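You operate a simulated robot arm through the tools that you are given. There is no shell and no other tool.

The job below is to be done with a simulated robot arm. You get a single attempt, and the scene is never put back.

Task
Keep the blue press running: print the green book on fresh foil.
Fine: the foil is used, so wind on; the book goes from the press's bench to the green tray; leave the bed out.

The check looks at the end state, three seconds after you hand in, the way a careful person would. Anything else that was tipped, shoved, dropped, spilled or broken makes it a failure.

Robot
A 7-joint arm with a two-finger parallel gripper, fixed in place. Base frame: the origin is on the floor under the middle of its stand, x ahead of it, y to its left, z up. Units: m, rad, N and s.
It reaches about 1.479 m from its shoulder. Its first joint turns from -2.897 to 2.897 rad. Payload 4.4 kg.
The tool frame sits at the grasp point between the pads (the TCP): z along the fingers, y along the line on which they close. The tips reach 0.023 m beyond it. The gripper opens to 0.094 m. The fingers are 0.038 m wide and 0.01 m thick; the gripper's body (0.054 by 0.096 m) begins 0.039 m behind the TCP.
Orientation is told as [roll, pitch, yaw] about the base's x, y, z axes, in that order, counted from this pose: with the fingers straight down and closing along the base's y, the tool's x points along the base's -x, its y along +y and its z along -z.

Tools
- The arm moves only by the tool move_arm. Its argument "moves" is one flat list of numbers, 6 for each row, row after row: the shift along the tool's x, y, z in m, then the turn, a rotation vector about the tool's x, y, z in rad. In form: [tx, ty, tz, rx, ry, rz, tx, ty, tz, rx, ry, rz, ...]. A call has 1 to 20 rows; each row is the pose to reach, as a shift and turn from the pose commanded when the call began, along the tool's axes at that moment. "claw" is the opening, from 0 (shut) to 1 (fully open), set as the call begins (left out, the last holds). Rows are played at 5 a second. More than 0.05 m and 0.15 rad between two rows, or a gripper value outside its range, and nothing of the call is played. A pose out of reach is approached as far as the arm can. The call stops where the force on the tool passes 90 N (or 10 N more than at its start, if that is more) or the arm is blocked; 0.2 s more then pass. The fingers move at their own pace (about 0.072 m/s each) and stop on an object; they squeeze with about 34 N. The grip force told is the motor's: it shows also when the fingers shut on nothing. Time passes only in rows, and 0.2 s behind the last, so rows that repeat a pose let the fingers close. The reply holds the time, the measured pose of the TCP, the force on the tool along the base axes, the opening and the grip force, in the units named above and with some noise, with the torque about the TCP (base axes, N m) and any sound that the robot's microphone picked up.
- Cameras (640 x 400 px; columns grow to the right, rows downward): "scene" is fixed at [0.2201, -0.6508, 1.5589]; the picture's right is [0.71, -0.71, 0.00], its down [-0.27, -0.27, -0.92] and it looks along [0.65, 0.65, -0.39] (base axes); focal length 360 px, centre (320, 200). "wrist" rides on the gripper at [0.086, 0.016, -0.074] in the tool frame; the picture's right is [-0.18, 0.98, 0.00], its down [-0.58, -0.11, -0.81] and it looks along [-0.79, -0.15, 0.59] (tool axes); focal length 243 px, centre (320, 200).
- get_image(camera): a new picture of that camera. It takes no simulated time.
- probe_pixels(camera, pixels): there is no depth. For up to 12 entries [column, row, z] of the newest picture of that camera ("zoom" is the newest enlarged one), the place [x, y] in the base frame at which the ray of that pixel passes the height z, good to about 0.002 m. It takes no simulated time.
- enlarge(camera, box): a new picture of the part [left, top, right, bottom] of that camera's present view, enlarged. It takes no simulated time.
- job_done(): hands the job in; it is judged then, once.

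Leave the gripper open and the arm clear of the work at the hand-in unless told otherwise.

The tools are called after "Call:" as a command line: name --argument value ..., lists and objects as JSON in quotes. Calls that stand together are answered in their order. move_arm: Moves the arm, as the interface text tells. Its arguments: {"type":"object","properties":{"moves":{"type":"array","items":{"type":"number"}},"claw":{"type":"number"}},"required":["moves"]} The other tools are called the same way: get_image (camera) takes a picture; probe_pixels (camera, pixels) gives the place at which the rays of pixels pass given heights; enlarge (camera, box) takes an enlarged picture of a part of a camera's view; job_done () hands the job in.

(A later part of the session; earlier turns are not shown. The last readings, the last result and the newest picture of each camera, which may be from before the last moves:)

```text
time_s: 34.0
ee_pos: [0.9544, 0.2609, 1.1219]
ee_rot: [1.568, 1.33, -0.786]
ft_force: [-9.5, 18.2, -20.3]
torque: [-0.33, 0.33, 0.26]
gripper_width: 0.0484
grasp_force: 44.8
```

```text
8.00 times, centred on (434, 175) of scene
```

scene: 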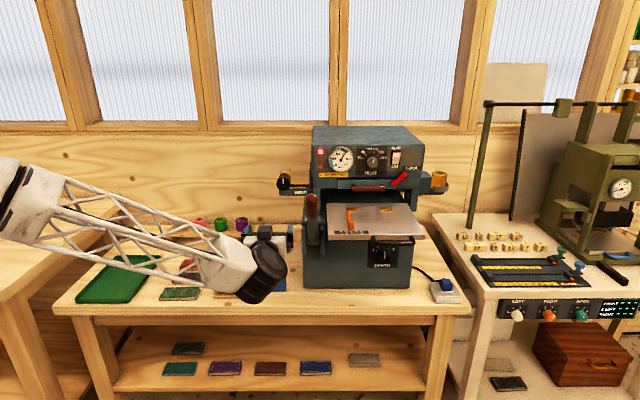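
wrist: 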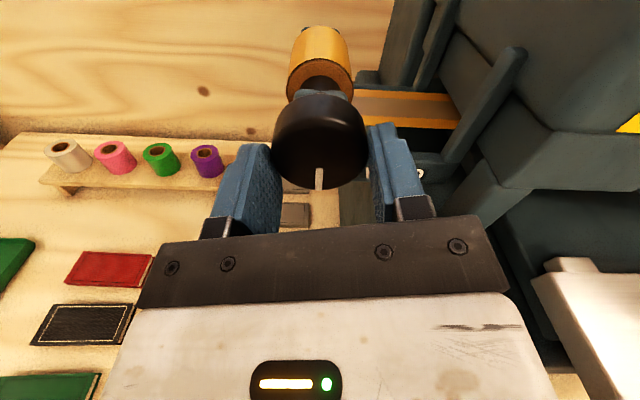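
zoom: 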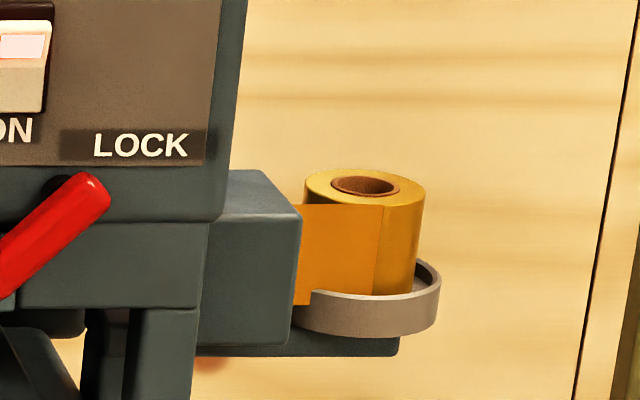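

The used stripe has come through across the whole visible strip. To be sure the foil under the head is completely fresh I'll wind on a second grip. I open just enough (0.062 m) and back straight off 7 cm.

Call:
move_arm --claw 0.67 --moves '[0, 0, 0, 0, 0, 0, 0, 0, 0, 0, 0, 0, 0, 0, -0.02, 0, 0, 0, 0, 0, -0.045, 0, 0, 0, 0, 0, -0.07, 0, 0, 0]'

Call:
get_image --camera "wrist"

Call:
enlarge --camera "scene" --box '[270, 160, 318, 190]'

```text
time_s: 35.2
ee_pos: [0.905, 0.2103, 1.1216]
ee_rot: [1.568, 1.328, -0.787]
ft_force: [-0.9, -0.3, -0.3]
torque: [-0.01, 0.01, 0.01]
gripper_width: 0.0631
grasp_force: 0.1
```

```text
taken
```

wrist: 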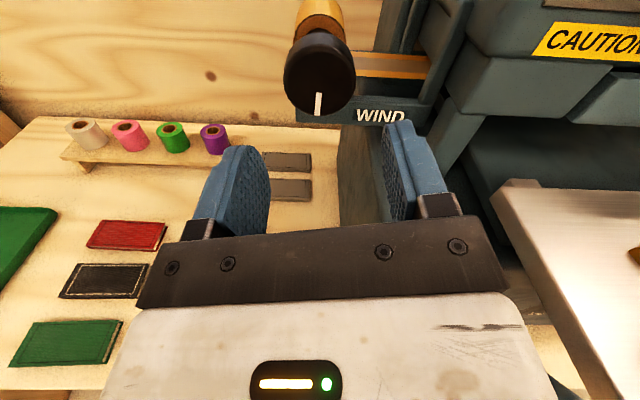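

```text
13.33 times, centred on (294, 175) of scene
```

zoom: 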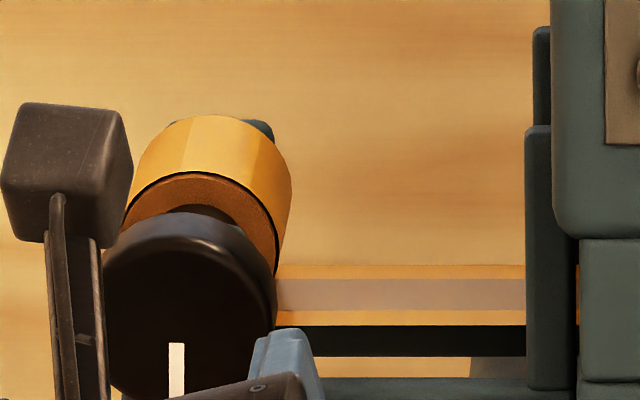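

The knob stayed put with its mark now pointing down (half a turn wound). I turn the wrist back 2.9 rad the same way it came, clear of the knob.

Call:
move_arm --claw 1 --moves '[0, 0, 0, 0, 0, -0.145, 0, 0, 0, 0, 0, -0.29, 0, 0, 0, 0, 0, -0.435, 0, 0, 0, 0, 0, -0.58, 0, 0, 0, 0, 0, -0.725, 0, 0, 0, 0, 0, -0.87, 0, 0, 0, 0, 0, -1.015, 0, 0, 0, 0, 0, -1.16, 0, 0, 0, 0, 0, -1.305, 0, 0, 0, 0, 0, -1.45, 0, 0, 0, 0, 0, -1.595, 0, 0, 0, 0, 0, -1.74, 0, 0, 0, 0, 0, -1.885, 0, 0, 0, 0, 0, -2.03, 0, 0, 0, 0, 0, -2.175, 0, 0, 0, 0, 0, -2.32, 0, 0, 0, 0, 0, -2.465, 0, 0, 0, 0, 0, -2.61, 0, 0, 0, 0, 0, -2.755, 0, 0, 0, 0, 0, -2.9]'

Call:
enlarge --camera "scene" --box '[270, 160, 318, 190]'

Call:
get_image --camera "wrist"

```text
time_s: 39.4
ee_pos: [0.9044, 0.2105, 1.1224]
ee_rot: [-1.745, -1.569, 2.53]
ft_force: [-0.3, 0.1, -0.2]
torque: [-0.04, -0.03, -0.02]
gripper_width: 0.0939
grasp_force: 0.1
```

```text
13.33 times, centred on (294, 175) of scene
```

zoom: 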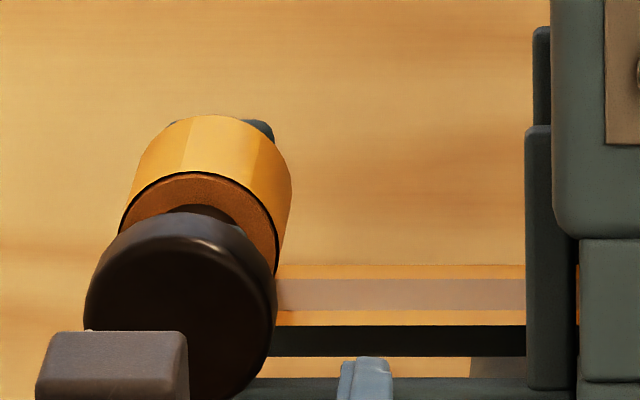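

```text
taken
```

wrist: 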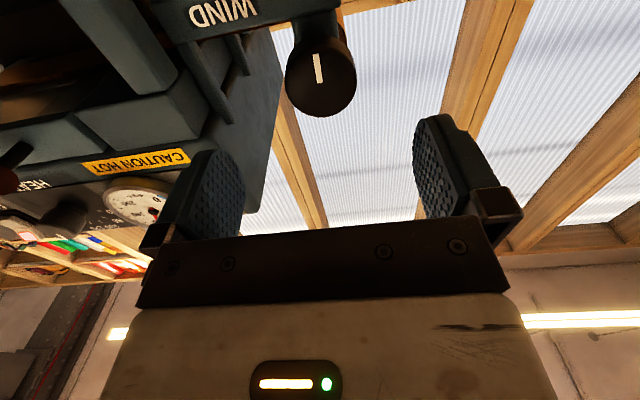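

Aligned again (u=0.491, z=1.122). I advance 0.07 m onto the knob and close the gripper.

Call:
move_arm --moves '[0, 0, 0.025, 0, 0, 0, 0, 0, 0.05, 0, 0, 0, 0, 0, 0.0705, 0, 0, 0]'

Call:
move_arm --claw 0 --moves '[0, 0, 0, 0, 0, 0, 0, 0, 0, 0, 0, 0, 0, 0, 0, 0, 0, 0, 0, 0, 0, 0, 0, 0]'

```text
time_s: 40.2
ee_pos: [0.9533, 0.2604, 1.1225]
ee_rot: [-2.562, -1.571, -2.936]
ft_force: [0.6, 0.1, -0.5]
torque: [-0.03, -0.02, 0.0]
gripper_width: 0.094
grasp_force: 0.0
```

```text
time_s: 41.2
ee_pos: [0.9548, 0.2616, 1.1219]
ee_rot: [-2.061, -1.571, 2.847]
ft_force: [-12.2, 12.7, -0.1]
torque: [0.18, -0.13, 0.2]
gripper_width: 0.0495
grasp_force: 45.0
```

Gripped; side load −18 N along the bench, so I shift 1.2 mm left and turn clockwise 0.7 rad.

Call:
move_arm --moves '[0, 0.0012, 0, 0, 0, 0, 0, 0.0012, 0, 0, 0, 0.1, 0, 0.0012, 0, 0, 0, 0.2, 0, 0.0012, 0, 0, 0, 0.3, 0, 0.0012, 0, 0, 0, 0.4, 0, 0.0012, 0, 0, 0, 0.5, 0, 0.0012, 0, 0, 0, 0.6, 0, 0.0012, 0, 0, 0, 0.7]'

Call:
get_image --camera "wrist"

Call:
enlarge --camera "scene" --box '[270, 160, 318, 190]'

```text
time_s: 43.0
ee_pos: [0.9529, 0.26, 1.1232]
ee_rot: [1.571, -0.869, -0.785]
ft_force: [25.1, 3.0, 5.0]
torque: [-0.21, 0.2, 0.32]
gripper_width: 0.0495
grasp_force: 45.2
```

```text
taken
```

wrist: 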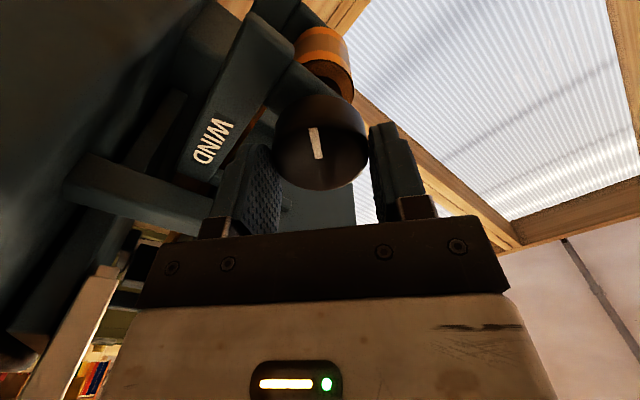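

```text
13.33 times, centred on (294, 175) of scene
```

zoom: 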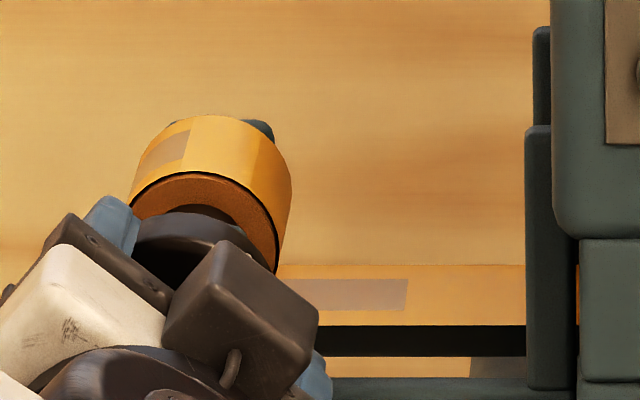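

Now the used patch's tail shows on the strip at zoom (407,295) and fresh gold follows it out of the press, with part of the used piece already on the roll. The foil under the head is fresh. I release the knob and back off 0.1 m.

Call:
move_arm --claw 0.7 --moves '[0, 0, 0, 0, 0, 0, 0, 0, 0, 0, 0, 0, 0, 0, -0.02, 0, 0, 0, 0, 0, -0.06, 0, 0, 0, 0, 0, -0.1, 0, 0, 0, 0, 0, -0.14, 0, 0, 0, 0, 0, -0.18, 0, 0, 0, 0, 0, -0.22, 0, 0, 0, 0, 0, -0.26, 0, 0, 0, 0, 0, -0.3, 0, 0, 0]'

Call:
enlarge --camera "scene" --box '[270, 160, 318, 190]'

```text
time_s: 45.2
ee_pos: [0.7403, 0.05, 1.1226]
ee_rot: [1.571, -0.871, -0.786]
ft_force: [-0.5, -0.1, -0.4]
torque: [0.02, -0.01, -0.01]
gripper_width: 0.0659
grasp_force: 0.1
```

```text
13.33 times, centred on (294, 175) of scene
```

zoom: 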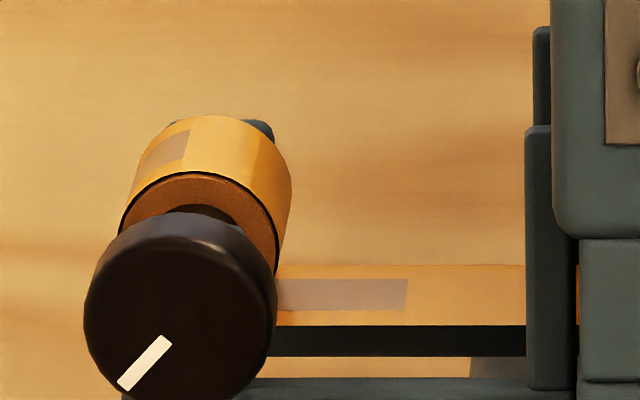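

The foil is wound on (used patch near the roll, fresh gold behind it, mark at lower left). Now I bring the tool back upright: first undo the 0.7 rad roll.

Call:
move_arm --claw 1 --moves '[0, 0, 0, 0, 0, -0.14, 0, 0, 0, 0, 0, -0.28, 0, 0, 0, 0, 0, -0.42, 0, 0, 0, 0, 0, -0.56, 0, 0, 0, 0, 0, -0.7]'

Call:
move_arm --moves '[-0.015, 0.02, 0, 0, 0.1309, 0, -0.03, 0.04, 0, 0, 0.2618, 0, -0.045, 0.06, 0, 0, 0.3927, 0, -0.06, 0.08, 0, 0, 0.5236, 0, -0.075, 0.1, 0, 0, 0.6545, 0, -0.09, 0.12, 0, 0, 0.7854, 0, -0.105, 0.14, 0, 0, 0.9163, 0, -0.12, 0.16, 0, 0, 1.0472, 0, -0.135, 0.18, 0, 0, 1.1781, 0, -0.15, 0.2, 0, 0, 1.309, 0, -0.165, 0.22, 0, 0, 1.4399, 0, -0.18, 0.24, 0, 0, 1.5708, 0]'

```text
time_s: 46.4
ee_pos: [0.7416, 0.0485, 1.1227]
ee_rot: [-1.738, -1.567, 2.522]
ft_force: [0.6, -0.2, -0.7]
torque: [0.0, -0.01, -0.03]
gripper_width: 0.094
grasp_force: 0.0
```

```text
time_s: 49.0
ee_pos: [0.5721, 0.2186, 1.3008]
ee_rot: [-0.001, 0.001, 0.783]
ft_force: [-0.5, -0.2, 0.5]
torque: [0.02, -0.06, 0.01]
gripper_width: 0.0941
grasp_force: 0.1
```

The tool is upright again (yaw +45°). I'll enlarge the scene view on the green book to refine its corners.

Call:
enlarge --camera "scene" --box '[152, 276, 216, 316]'

```text
10.00 times, centred on (184, 296) of scene
```

zoom: 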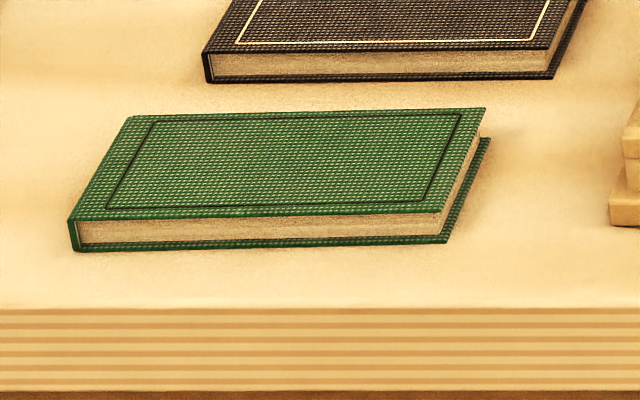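

Corners in this enlargement: top front-left (68,219), front-right (443,213), back-right (486,108), back-left (130,117); bottom front-left (73,250), front-right (446,242). I probe them at the top and bench heights.

Call:
probe_pixels --camera "zoom" --pixels '[[68, 219, 0.756], [443, 213, 0.756], [486, 108, 0.756], [130, 117, 0.756], [73, 250, 0.742], [446, 242, 0.742], [491, 138, 0.742], [204, 81, 0.742], [554, 78, 0.742], [204, 52, 0.756]]'

```text
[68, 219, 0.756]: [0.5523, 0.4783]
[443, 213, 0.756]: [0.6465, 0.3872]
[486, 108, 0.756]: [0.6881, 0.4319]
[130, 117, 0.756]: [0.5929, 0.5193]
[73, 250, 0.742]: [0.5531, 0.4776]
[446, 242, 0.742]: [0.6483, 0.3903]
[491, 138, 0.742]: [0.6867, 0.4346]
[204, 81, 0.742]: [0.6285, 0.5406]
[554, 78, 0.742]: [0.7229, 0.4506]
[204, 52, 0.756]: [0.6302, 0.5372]
```

The book is about 0.130 × 0.060 m, centred at u=0.117, v=0.760, turned ≈ 0.03 rad; the black book behind leaves a 3.7 cm gap. I go above it with fingers closing across its short side, to z = 0.90, opening set to 0.08 m.

Call:
move_arm --claw 0.86 --moves '[-0.0167, 0.0111, 0.0333, 0, 0, 0.1283, -0.0334, 0.0222, 0.0667, 0, 0, 0.2567, -0.0501, 0.0333, 0.1, 0, 0, 0.385, -0.0668, 0.0443, 0.1333, 0, 0, 0.5133, -0.0835, 0.0554, 0.1667, 0, 0, 0.6417, -0.1003, 0.0665, 0.2, 0, 0, 0.77, -0.117, 0.0776, 0.2333, 0, 0, 0.8983, -0.1337, 0.0887, 0.2667, 0, 0, 1.0267, -0.1504, 0.0998, 0.3, 0, 0, 1.155, -0.1671, 0.1108, 0.3333, 0, 0, 1.2833, -0.1838, 0.1219, 0.3667, 0, 0, 1.4117, -0.2005, 0.133, 0.4, 0, 0, 1.54]'

Call:
get_image --camera "wrist"

Call:
enlarge --camera "scene" --box '[130, 230, 230, 310]'

```text
time_s: 51.6
ee_pos: [0.6196, 0.4537, 0.9039]
ee_rot: [0.0, 0.0, -0.755]
ft_force: [-0.8, 0.2, -0.5]
torque: [-0.02, -0.02, -0.02]
gripper_width: 0.0807
grasp_force: 0.0
```

```text
taken
```

wrist: 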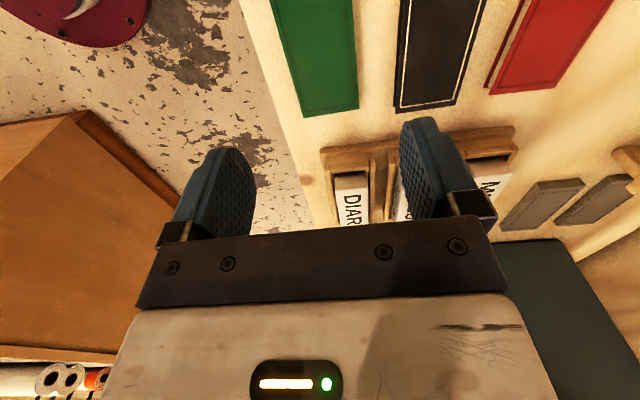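

```text
5.00 times, centred on (180, 270) of scene
```

zoom: 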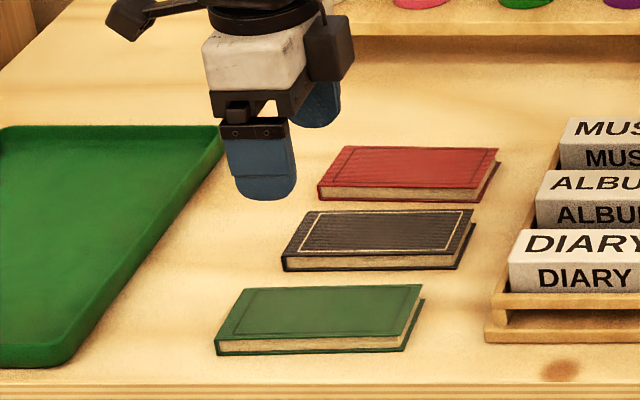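

Centred over the book (the spot below the TCP falls at about (320,45), mid-way between its long edges). I lower to z ≈ 0.80 and look again.

Call:
move_arm --moves '[0, 0, 0.035, 0, 0, 0, 0, 0, 0.07, 0, 0, 0, 0, 0, 0.104, 0, 0, 0]'

Call:
get_image --camera "wrist"

Call:
enlarge --camera "scene" --box '[140, 250, 220, 310]'

```text
time_s: 52.4
ee_pos: [0.6187, 0.4554, 0.7991]
ee_rot: [0.0, -0.001, -0.757]
ft_force: [0.5, 0.0, 0.6]
torque: [0.01, 0.01, -0.02]
gripper_width: 0.0808
grasp_force: 0.0
```

```text
taken
```

wrist: 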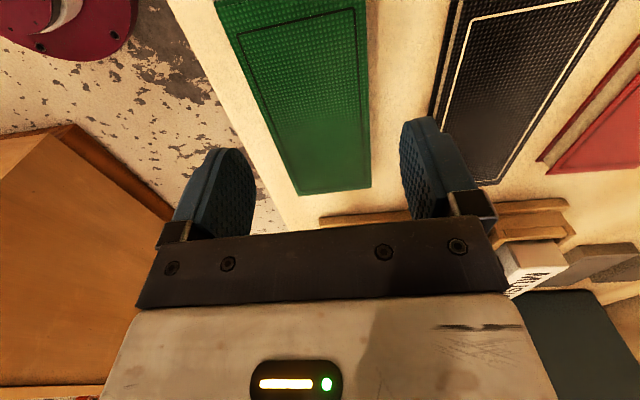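

```text
6.67 times, centred on (180, 280) of scene
```

zoom: 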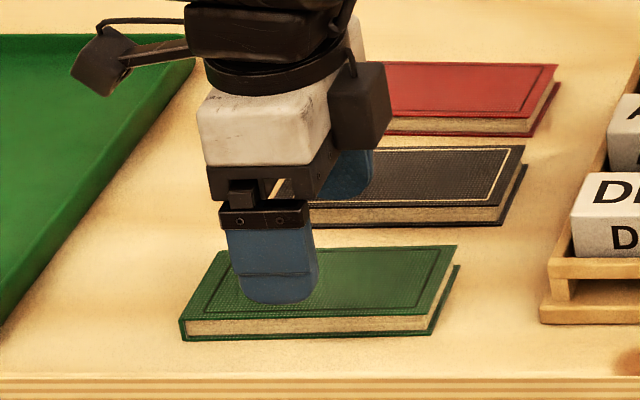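

The book sits evenly between the fingers. I lower the last 2.7 cm slowly, so the tips end about 7 mm above the bench.

Call:
move_arm --moves '[0, 0, 0.01, 0, 0, 0, 0, 0, 0.02, 0, 0, 0, 0, 0, 0.027, 0, 0, 0]'

Call:
enlarge --camera "scene" --box '[140, 250, 220, 310]'

Call:
get_image --camera "wrist"

```text
time_s: 53.2
ee_pos: [0.6178, 0.4561, 0.7736]
ee_rot: [0.001, 0.0, -0.753]
ft_force: [-0.1, -0.2, 0.2]
torque: [-0.01, -0.03, -0.03]
gripper_width: 0.0808
grasp_force: 0.0
```

```text
6.67 times, centred on (180, 280) of scene
```

zoom: 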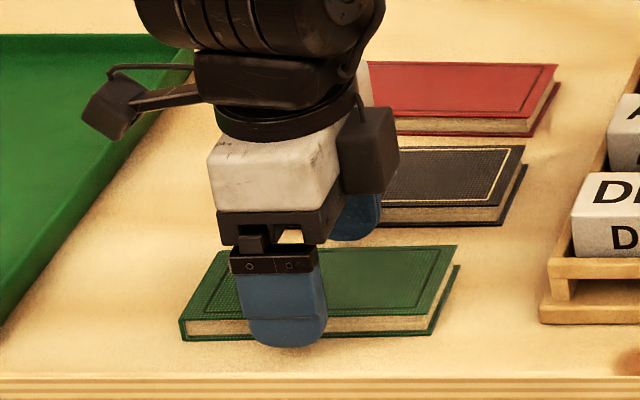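

```text
taken
```

wrist: 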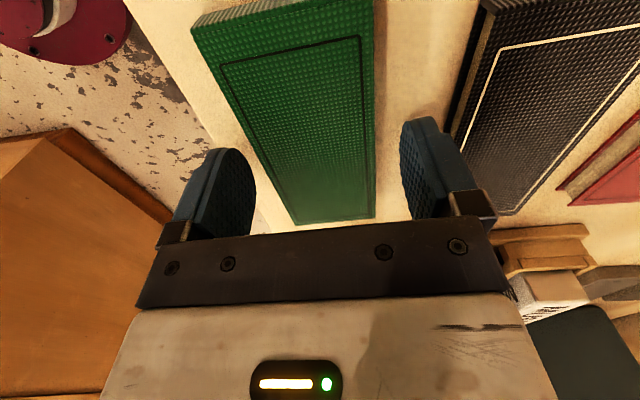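

The pads flank the book on both sides with no contact. I go 3 mm lower and close on it.

Call:
move_arm --moves '[0, 0, 0.0035, 0, 0, 0]'

Call:
move_arm --claw 0 --moves '[0, 0, 0, 0, 0, 0, 0, 0, 0, 0, 0, 0, 0, 0, 0, 0, 0, 0, 0, 0, 0, 0, 0, 0]'

Call:
get_image --camera "wrist"

Call:
enlarge --camera "scene" --box '[140, 250, 220, 310]'

```text
time_s: 53.6
ee_pos: [0.6196, 0.4556, 0.7683]
ee_rot: [-0.001, 0.001, -0.753]
ft_force: [0.4, 0.6, -0.1]
torque: [-0.02, 0.02, 0.0]
gripper_width: 0.081
grasp_force: 0.1
```

```text
time_s: 54.6
ee_pos: [0.6193, 0.4553, 0.7688]
ee_rot: [0.0, 0.001, -0.753]
ft_force: [-0.4, 0.5, 0.1]
torque: [0.01, -0.02, 0.0]
gripper_width: 0.0592
grasp_force: 33.9
```

```text
taken
```

wrist: 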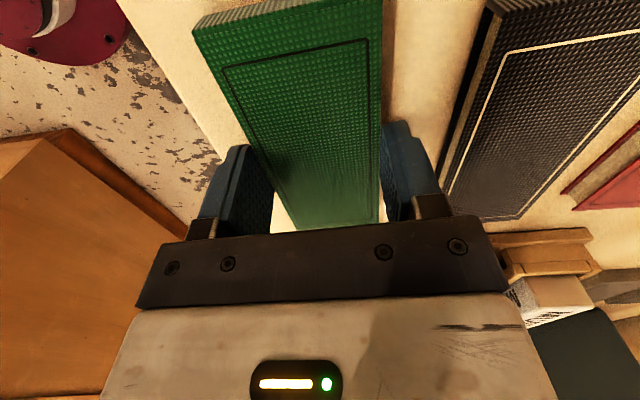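

```text
6.67 times, centred on (180, 280) of scene
```

zoom: 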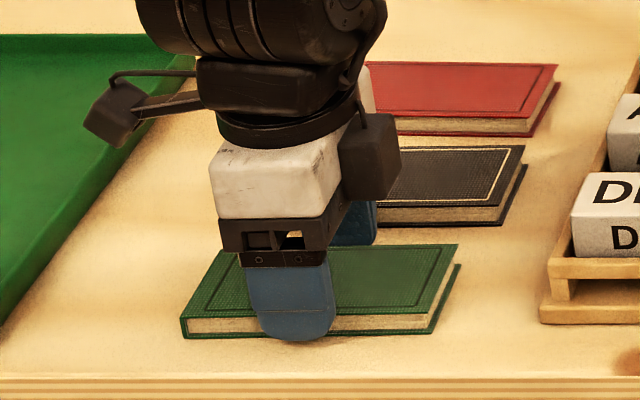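

Gripped at 0.059 m (pads square on the book, 34 N). I lift straight up to z ≈ 1.30 and check that the book comes along.

Call:
move_arm --moves '[0, 0, -0.02, 0, 0, 0, 0, 0, -0.05, 0, 0, 0, 0, 0, -0.095, 0, 0, 0, 0, 0, -0.14, 0, 0, 0, 0, 0, -0.185, 0, 0, 0, 0, 0, -0.23, 0, 0, 0, 0, 0, -0.275, 0, 0, 0, 0, 0, -0.32, 0, 0, 0, 0, 0, -0.365, 0, 0, 0, 0, 0, -0.41, 0, 0, 0, 0, 0, -0.455, 0, 0, 0, 0, 0, -0.5, 0, 0, 0, 0, 0, -0.535, 0, 0, 0]'

Call:
get_image --camera "wrist"

Call:
enlarge --camera "scene" --box '[320, 195, 432, 265]'

```text
time_s: 57.4
ee_pos: [0.6201, 0.4548, 1.3032]
ee_rot: [0.0, 0.0, -0.754]
ft_force: [0.2, 0.4, -1.4]
torque: [-0.02, 0.01, 0.03]
gripper_width: 0.0589
grasp_force: 33.8
```

```text
taken
```

wrist: 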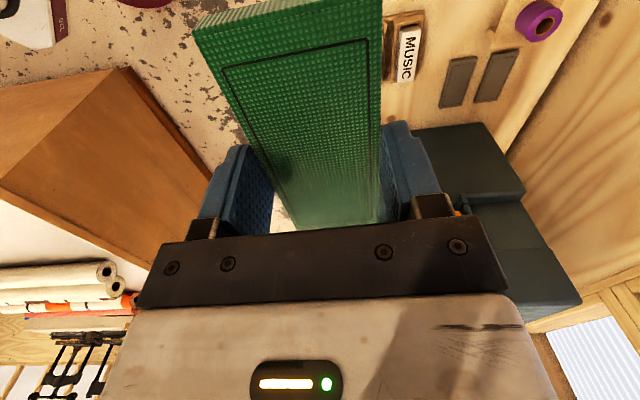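

```text
5.71 times, centred on (376, 230) of scene
```

zoom: 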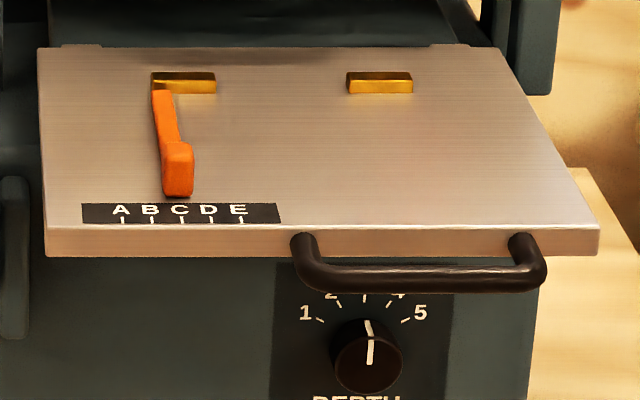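

The book is held firmly. I probe the stops on the bed at z=1.067 in this enlargement: gold stops' front feet (152–216,94) and (346–412,94), orange stop's right side (193,188), and bed corners.

Call:
probe_pixels --camera "zoom" --pixels '[[152, 94, 1.067], [216, 94, 1.067], [346, 94, 1.067], [412, 94, 1.067], [193, 190, 1.067], [164, 195, 1.067], [44, 228, 1.067], [599, 228, 1.067], [37, 47, 1.067], [495, 46, 1.067], [305, 285, 1.06], [545, 280, 1.06]]'

```text
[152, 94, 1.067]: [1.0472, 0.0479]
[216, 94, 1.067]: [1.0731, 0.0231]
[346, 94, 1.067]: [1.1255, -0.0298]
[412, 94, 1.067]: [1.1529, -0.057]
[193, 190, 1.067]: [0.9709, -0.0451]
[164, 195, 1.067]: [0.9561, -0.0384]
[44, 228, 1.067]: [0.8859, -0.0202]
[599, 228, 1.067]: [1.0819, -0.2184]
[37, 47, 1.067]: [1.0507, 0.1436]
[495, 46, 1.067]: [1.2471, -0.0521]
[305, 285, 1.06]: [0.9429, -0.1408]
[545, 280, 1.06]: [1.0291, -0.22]
```

Stops are consistent: gold stops' front at v=0.775 (u 0.707–0.743 and 0.817–0.856), orange stop's right side at about u=0.717, bed top 1.067. The head's brown handle is at about v=0.83, so there is room. I carry the book over, high, to just in front of its place (u=0.781, v=0.702, z=1.30), squaring it to the press.

Call:
move_arm --moves '[-0.0414, -0.0049, 0, 0, 0, 0.0019, -0.0827, -0.0098, 0, 0, 0, 0.0039, -0.1241, -0.0147, 0, 0, 0, 0.0058, -0.1655, -0.0197, 0, 0, 0, 0.0078, -0.2068, -0.0246, 0, 0, 0, 0.0097, -0.2482, -0.0295, 0, 0, 0, 0.0116, -0.2896, -0.0344, 0, 0, 0, 0.0136, -0.331, -0.0393, 0, 0, 0, 0.0155, -0.3723, -0.0442, 0, 0, 0, 0.0174, -0.4137, -0.0491, 0, 0, 0, 0.0194, -0.4551, -0.054, 0, 0, 0, 0.0213, -0.4964, -0.059, 0, 0, 0, 0.0233, -0.5378, -0.0639, 0, 0, 0, 0.0252, -0.5792, -0.0688, 0, 0, 0, 0.0271, -0.6205, -0.0737, 0, 0, 0, 0.0291, -0.6619, -0.0786, 0, 0, 0, 0.031]'

Call:
get_image --camera "wrist"

Call:
get_image --camera "scene"

```text
time_s: 60.8
ee_pos: [1.0468, -0.056, 1.3043]
ee_rot: [0.001, -0.001, -0.785]
ft_force: [-0.2, -0.5, 0.5]
torque: [-0.01, -0.02, 0.0]
gripper_width: 0.0593
grasp_force: 34.1
```

```text
taken
```

wrist: 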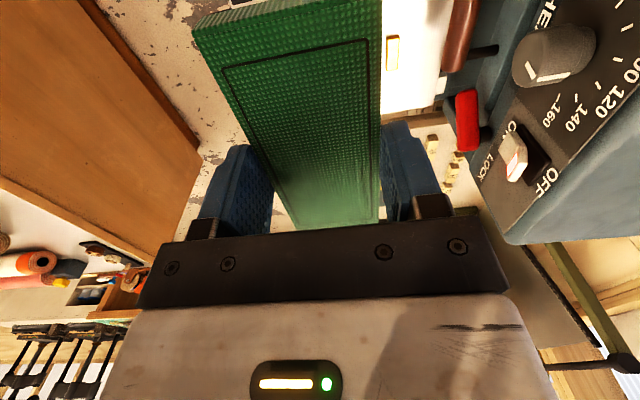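

```text
taken
```

scene: 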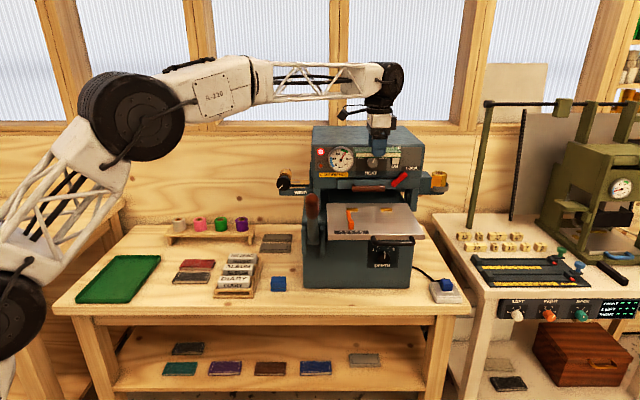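

At u=0.780, v=0.701. I check the book in the grip with an enlargement of the scene around (378,125).

Call:
enlarge --camera "scene" --box '[300, 60, 460, 160]'

Call:
probe_pixels --camera "wrist" --pixels '[[480, 25, 1.13], [535, 72, 1.22], [385, 70, 1.067], [380, 100, 1.067]]'

```text
4.00 times, centred on (380, 110) of scene
```

zoom: 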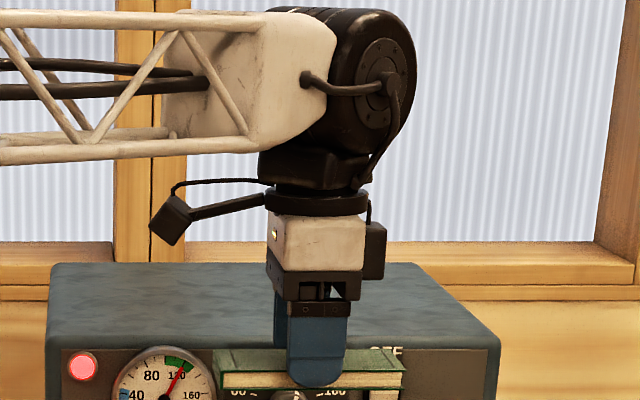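

```text
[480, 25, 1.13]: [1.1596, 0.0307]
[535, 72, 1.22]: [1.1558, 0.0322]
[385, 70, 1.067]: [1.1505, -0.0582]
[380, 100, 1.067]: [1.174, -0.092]
```

The book is well held, level. I shift to u=0.784, v=0.733 (clear of the orange stop's head) and descend to z=1.12, leaving the book about 2.5 cm above the bed.

Call:
move_arm --moves '[-0.004, 0.032, 0, 0, 0, 0, -0.004, 0.032, 0.037, 0, 0, 0, -0.004, 0.032, 0.074, 0, 0, 0, -0.004, 0.032, 0.11, 0, 0, 0, -0.004, 0.032, 0.147, 0, 0, 0, -0.004, 0.032, 0.184, 0, 0, 0]'

Call:
get_image --camera "wrist"

Call:
enlarge --camera "scene" --box '[300, 130, 460, 250]'

```text
time_s: 62.2
ee_pos: [1.0709, -0.0359, 1.1189]
ee_rot: [0.001, -0.002, -0.786]
ft_force: [-0.2, 0.4, 0.6]
torque: [0.0, 0.0, 0.01]
gripper_width: 0.059
grasp_force: 34.4
```

```text
taken
```

wrist: 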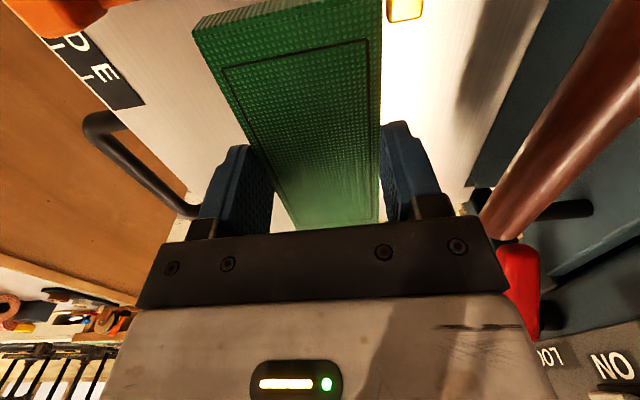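

```text
3.33 times, centred on (380, 190) of scene
```

zoom: 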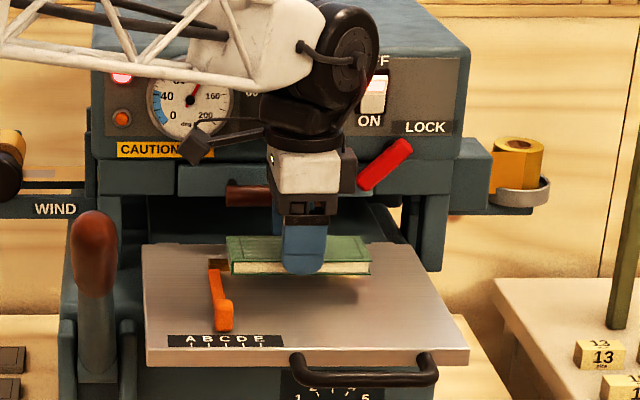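

The book hangs level above the bed, clear of stops and head. I lower 2.1 cm, so the book should be about 4 mm above the bed.

Call:
move_arm --moves '[0, 0, 0.01, 0, 0, 0, 0, 0, 0.018, 0, 0, 0, 0, 0, 0.021, 0, 0, 0]'

Call:
enlarge --camera "scene" --box '[330, 190, 420, 246]'

Call:
get_image --camera "wrist"

```text
time_s: 63.0
ee_pos: [1.0737, -0.0367, 1.0981]
ee_rot: [0.0, -0.001, -0.785]
ft_force: [-0.1, 0.6, -1.4]
torque: [-0.01, 0.0, -0.03]
gripper_width: 0.0589
grasp_force: 34.2
```

```text
7.11 times, centred on (375, 218) of scene
```

zoom: 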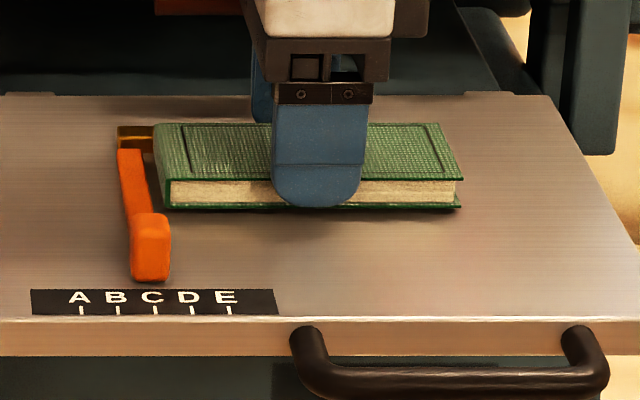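

```text
taken
```

wrist: 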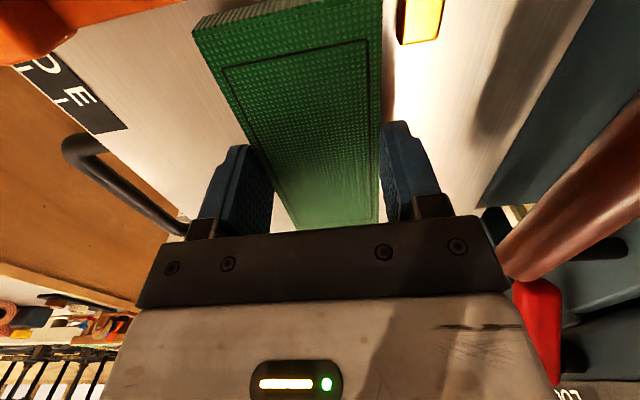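

The gold stop shows at (420,20), just behind the book's back edge. I lower 3 mm more and read the force.

Call:
move_arm --moves '[0, 0, 0.0015, 0, 0, 0, 0, 0, 0.003, 0, 0, 0]'

Call:
enlarge --camera "scene" --box '[340, 200, 404, 240]'

```text
time_s: 63.6
ee_pos: [1.0734, -0.0378, 1.0952]
ee_rot: [-0.001, 0.0, -0.785]
ft_force: [0.0, -1.0, -1.5]
torque: [-0.01, -0.01, 0.02]
gripper_width: 0.0593
grasp_force: 33.9
```

```text
10.00 times, centred on (372, 220) of scene
```

zoom: 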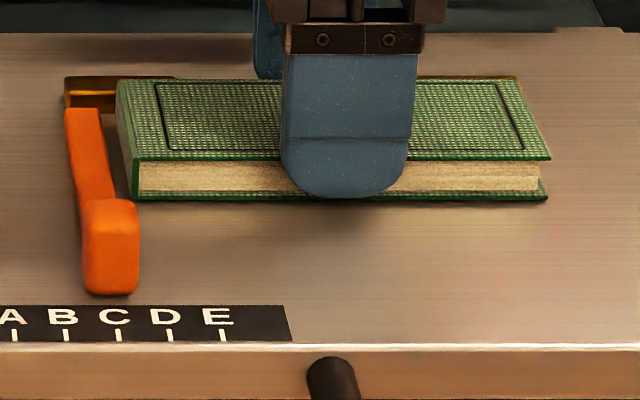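

Still no contact and a thin shadow remains under the book. I lower in 1 mm steps to feel the bed.

Call:
move_arm --moves '[0, 0, 0.001, 0, 0, 0, 0, 0, 0.002, 0, 0, 0]'

Call:
move_arm --moves '[0, 0, 0.001, 0, 0, 0, 0, 0, 0.001, 0, 0, 0]'

```text
time_s: 64.2
ee_pos: [1.0727, -0.0362, 1.0939]
ee_rot: [0.004, -0.003, -0.786]
ft_force: [-2.1, -0.2, 6.3]
torque: [0.27, 0.47, 0.03]
gripper_width: 0.0591
grasp_force: 34.6
```

```text
time_s: 64.8
ee_pos: [1.0734, -0.0365, 1.0936]
ee_rot: [0.002, -0.002, -0.785]
ft_force: [-0.6, 3.6, 21.8]
torque: [0.26, 0.32, -0.02]
gripper_width: 0.0592
grasp_force: 34.9
```

Contact with the bed at TCP z ≈ 1.094 (22 N now). I raise 2 mm and slide the book toward the gold stops by 8 mm.

Call:
move_arm --moves '[0, 0, -0.002, 0, 0, 0, 0, 0.004, -0.002, 0, 0, 0, 0, 0.008, -0.002, 0, 0, 0]'

Call:
move_arm --moves '[0, 0.001, 0, 0, 0, 0, 0, 0.002, 0, 0, 0, 0]'

Call:
enlarge --camera "wrist" --box '[340, 0, 500, 100]'

```text
time_s: 65.6
ee_pos: [1.0789, -0.031, 1.0938]
ee_rot: [0.002, -0.001, -0.785]
ft_force: [1.1, -4.5, 11.3]
torque: [-0.3, -0.37, -0.16]
gripper_width: 0.0591
grasp_force: 34.3
```

```text
time_s: 66.2
ee_pos: [1.0815, -0.0299, 1.0943]
ee_rot: [0.0, 0.0, -0.786]
ft_force: [1.2, -3.3, 9.1]
torque: [-0.1, -0.11, -0.03]
gripper_width: 0.0589
grasp_force: 34.1
```

```text
4.00 times, centred on (420, 50) of wrist
```

zoom: 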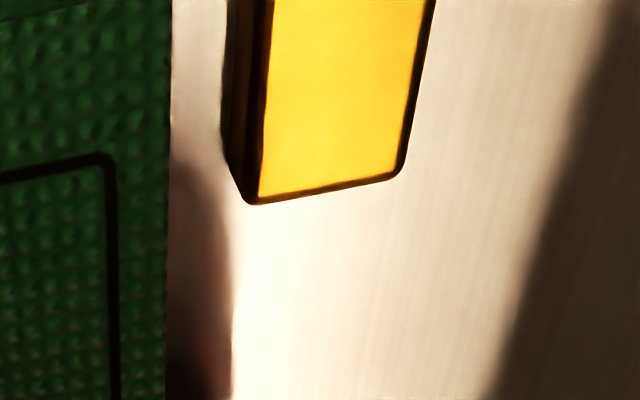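

Still a small gap to the gold stop. I continue in 1 mm steps and watch the force along the depth direction.

Call:
move_arm --moves '[0, 0.001, -0.0005, 0, 0, 0, 0, 0.001, -0.0005, 0, 0, 0]'

Call:
move_arm --moves '[0, 0.001, 0, 0, 0, 0, 0, 0.001, 0, 0, 0, 0]'

Call:
enlarge --camera "wrist" --box '[340, 0, 500, 100]'

Call:
enlarge --camera "scene" --box '[340, 200, 404, 240]'

```text
time_s: 66.8
ee_pos: [1.0823, -0.0282, 1.0928]
ee_rot: [0.001, -0.001, -0.786]
ft_force: [-1.7, 0.1, 3.8]
torque: [-0.08, -0.1, -0.02]
gripper_width: 0.0594
grasp_force: 34.6
```

```text
time_s: 67.4
ee_pos: [1.0827, -0.0277, 1.0936]
ee_rot: [0.0, 0.001, -0.784]
ft_force: [0.8, -0.3, -1.8]
torque: [-0.01, 0.0, -0.01]
gripper_width: 0.0589
grasp_force: 34.1
```

```text
4.00 times, centred on (420, 50) of wrist
```

zoom: 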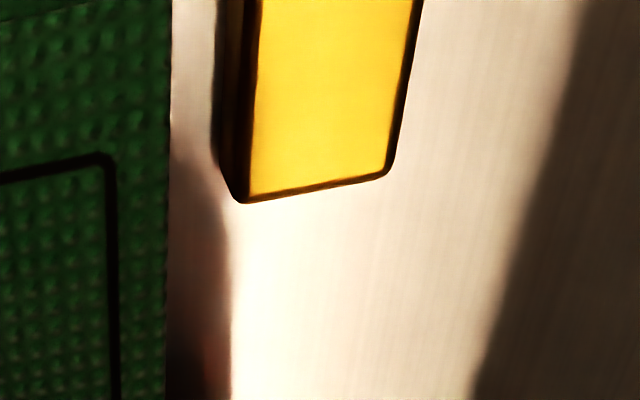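

```text
10.00 times, centred on (372, 220) of scene
```

zoom: 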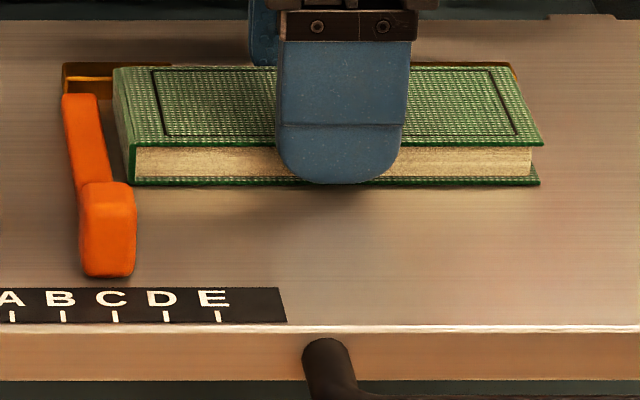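

The bed itself slid about 1.2 cm inward with the book, because I was pressing on it. I'll use the same friction to bring it back out: press lightly, pull back 14 mm, then lift clear 1 mm.

Call:
move_arm --moves '[0, 0, 0.0015, 0, 0, 0, 0, 0, 0.0022, 0, 0, 0, 0, -0.003, 0.0022, 0, 0, 0, 0, -0.006, 0.0022, 0, 0, 0, 0, -0.009, 0.0022, 0, 0, 0, 0, -0.012, 0.0022, 0, 0, 0, 0, -0.014, 0.0022, 0, 0, 0]'

Call:
enlarge --camera "scene" --box '[340, 200, 404, 240]'

```text
time_s: 69.0
ee_pos: [1.073, -0.0364, 1.0941]
ee_rot: [0.002, -0.002, -0.786]
ft_force: [7.7, 8.0, 26.4]
torque: [0.32, -0.15, -0.07]
gripper_width: 0.0591
grasp_force: 33.6
```

```text
10.00 times, centred on (372, 220) of scene
```

zoom: 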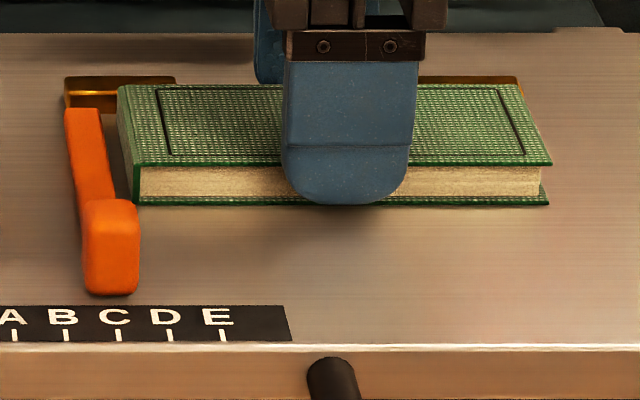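

The bed is back out. Now I lift 3.5 mm clear and move toward the stops in the air, 9 mm first.

Call:
move_arm --moves '[0, 0, -0.002, 0, 0, 0, 0, 0, -0.0038, 0, 0, 0, 0, 0.003, -0.0038, 0, 0, 0, 0, 0.006, -0.0038, 0, 0, 0, 0, 0.009, -0.0038, 0, 0, 0]'

Call:
enlarge --camera "scene" --box '[340, 200, 404, 240]'

Call:
enlarge --camera "wrist" --box '[340, 0, 500, 100]'

```text
time_s: 70.2
ee_pos: [1.0784, -0.0306, 1.0965]
ee_rot: [0.0, 0.001, -0.785]
ft_force: [-0.2, 0.0, -1.4]
torque: [-0.04, 0.0, 0.02]
gripper_width: 0.0592
grasp_force: 34.0
```

```text
10.00 times, centred on (372, 220) of scene
```

zoom: 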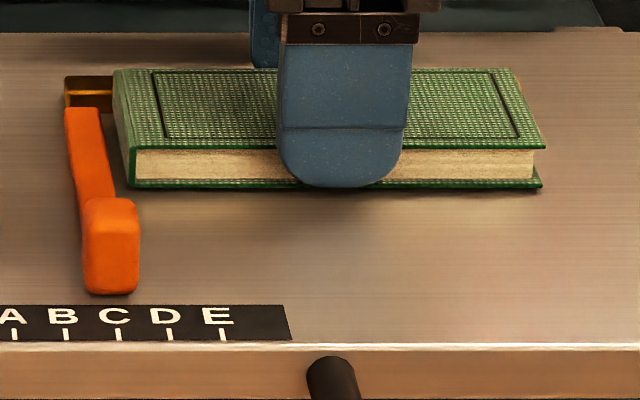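

```text
4.00 times, centred on (420, 50) of wrist
```

zoom: 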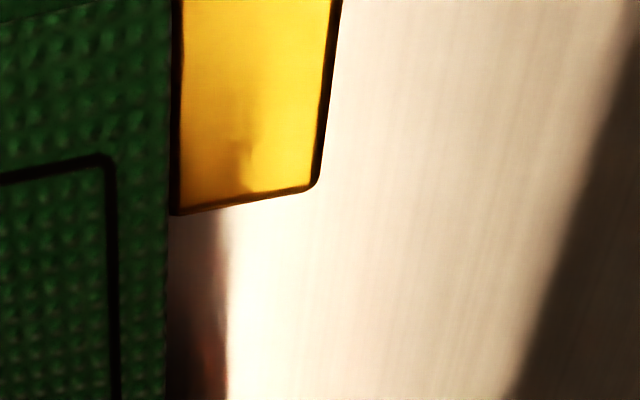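

The bed stayed in place and the stop is now right behind the book. I step on 1 mm at a time until I feel the stop.

Call:
move_arm --moves '[0, 0.001, 0, 0, 0, 0, 0, 0.002, 0, 0, 0, 0]'

Call:
move_arm --moves '[0, 0.001, 0, 0, 0, 0, 0, 0.001, 0, 0, 0, 0]'

Call:
enlarge --camera "scene" --box '[340, 200, 404, 240]'

Call:
enlarge --camera "wrist" --box '[340, 0, 500, 100]'

```text
time_s: 70.8
ee_pos: [1.0801, -0.0291, 1.0967]
ee_rot: [0.0, 0.0, -0.787]
ft_force: [-2.7, -0.2, -0.8]
torque: [0.01, 0.1, 0.13]
gripper_width: 0.0593
grasp_force: 33.3
```

```text
time_s: 71.4
ee_pos: [1.0809, -0.0285, 1.0958]
ee_rot: [-0.002, 0.0, -0.785]
ft_force: [-0.1, -1.0, -1.8]
torque: [-0.08, 0.04, 0.05]
gripper_width: 0.0592
grasp_force: 34.6
```

```text
10.00 times, centred on (372, 220) of scene
```

zoom: 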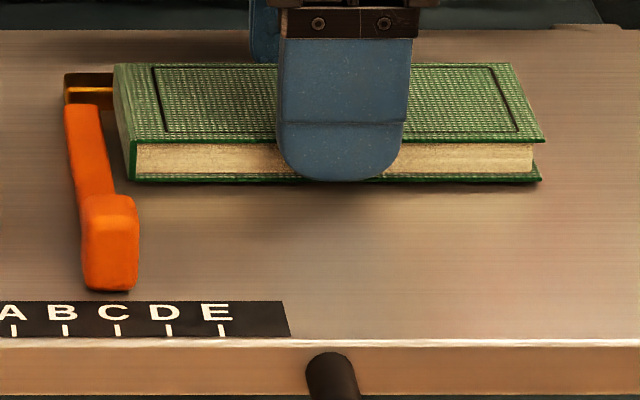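

```text
4.00 times, centred on (420, 50) of wrist
```

zoom: 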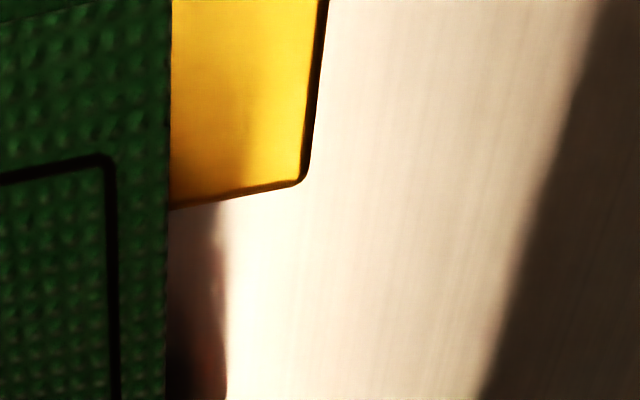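

The book's back edge touches the gold stops (the bed has just begun to move with it). Sideways I see a gap to the orange stop: book's left foot at zoom (133,181), arm's right edge at about (112,180). I probe those.

Call:
enlarge --camera "scene" --box '[340, 204, 372, 224]'

```text
16.00 times, centred on (356, 214) of scene
```

zoom: 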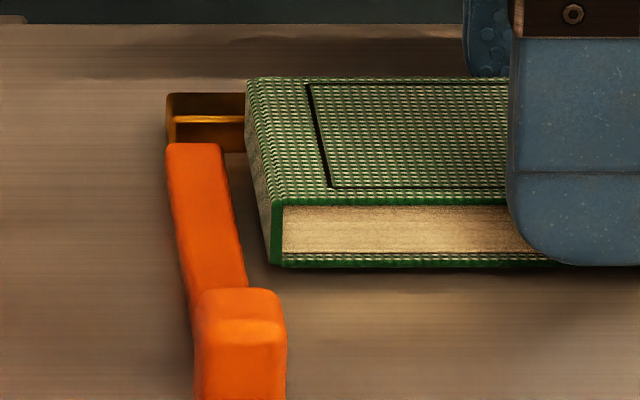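

Call:
probe_pixels --camera "zoom" --pixels '[[272, 265, 1.069], [244, 265, 1.067], [244, 265, 1.075], [222, 150, 1.067], [222, 150, 1.075], [285, 330, 1.075], [285, 390, 1.067], [168, 150, 1.075], [195, 330, 1.075], [560, 265, 1.069]]'

```text
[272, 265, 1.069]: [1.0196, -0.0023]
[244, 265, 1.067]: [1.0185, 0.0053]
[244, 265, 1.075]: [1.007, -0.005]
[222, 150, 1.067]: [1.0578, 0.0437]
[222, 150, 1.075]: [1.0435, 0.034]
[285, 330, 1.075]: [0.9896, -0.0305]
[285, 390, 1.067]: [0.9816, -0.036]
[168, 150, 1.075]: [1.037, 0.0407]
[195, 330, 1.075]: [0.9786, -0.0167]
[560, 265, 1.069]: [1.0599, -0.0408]
```

The book's left edge is at u=0.7226 and the orange arm's right side at u≈0.7158, so I slide the book 6 mm left, in the air, to just short of touching.

Call:
move_arm --moves '[0.002, 0, 0, 0, 0, 0, 0.004, 0, 0, 0, 0, 0, 0.006, 0, 0, 0, 0, 0]'

Call:
enlarge --camera "scene" --box '[340, 204, 372, 224]'

Call:
enlarge --camera "scene" --box '[320, 195, 432, 265]'

```text
time_s: 72.2
ee_pos: [1.0761, -0.0248, 1.0953]
ee_rot: [0.0, 0.001, -0.786]
ft_force: [1.7, -1.1, 0.0]
torque: [-0.02, -0.02, 0.01]
gripper_width: 0.0592
grasp_force: 33.8
```

```text
16.00 times, centred on (356, 214) of scene
```

zoom: 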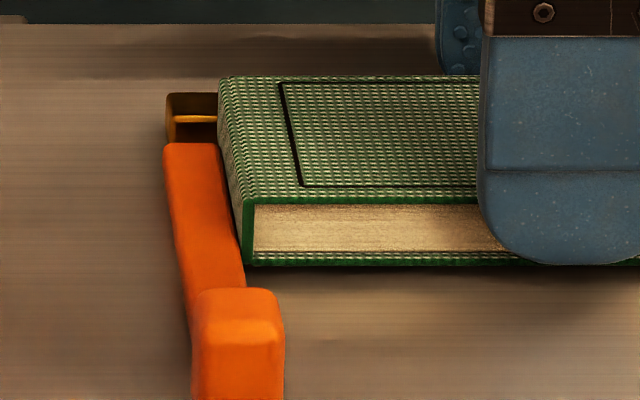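

```text
5.71 times, centred on (376, 230) of scene
```

zoom: 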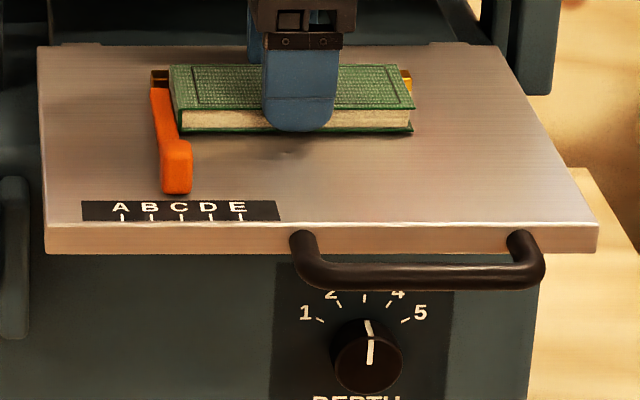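

The book now sits against the orange stop and the gold stops, square. I lower it the last ~2 mm onto the bed and open the fingers a little.

Call:
move_arm --moves '[0, 0, 0.001, 0, 0, 0, 0, 0, 0.002, 0, 0, 0]'

Call:
move_arm --claw 0.78 --moves '[0, 0, 0, 0, 0, 0, 0, 0, 0, 0, 0, 0, 0, 0, 0, 0, 0, 0]'

Call:
enlarge --camera "scene" --box '[320, 195, 432, 265]'

Call:
enlarge --camera "scene" --box '[340, 204, 372, 224]'

```text
time_s: 72.8
ee_pos: [1.0757, -0.0251, 1.095]
ee_rot: [0.0, 0.001, -0.786]
ft_force: [0.2, -0.4, -0.8]
torque: [-0.03, 0.01, 0.01]
gripper_width: 0.059
grasp_force: 34.2
```

```text
time_s: 73.6
ee_pos: [1.0769, -0.0243, 1.0947]
ee_rot: [0.0, 0.0, -0.787]
ft_force: [-0.2, 0.1, 0.0]
torque: [0.0, 0.01, 0.02]
gripper_width: 0.0732
grasp_force: 0.1
```

```text
5.71 times, centred on (376, 230) of scene
```

zoom: 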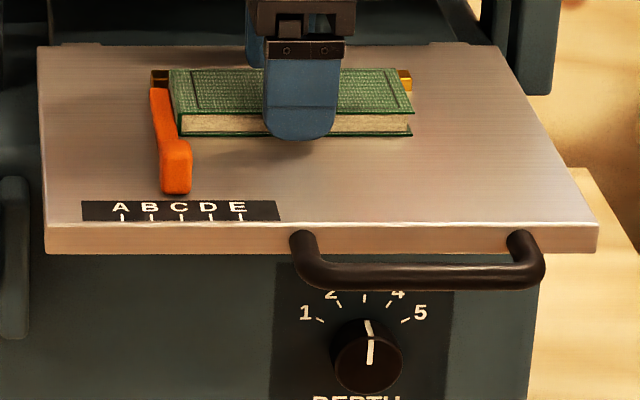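

```text
16.00 times, centred on (356, 214) of scene
```

zoom: 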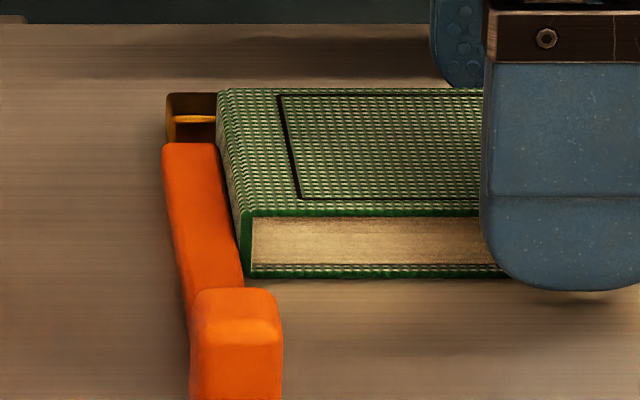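

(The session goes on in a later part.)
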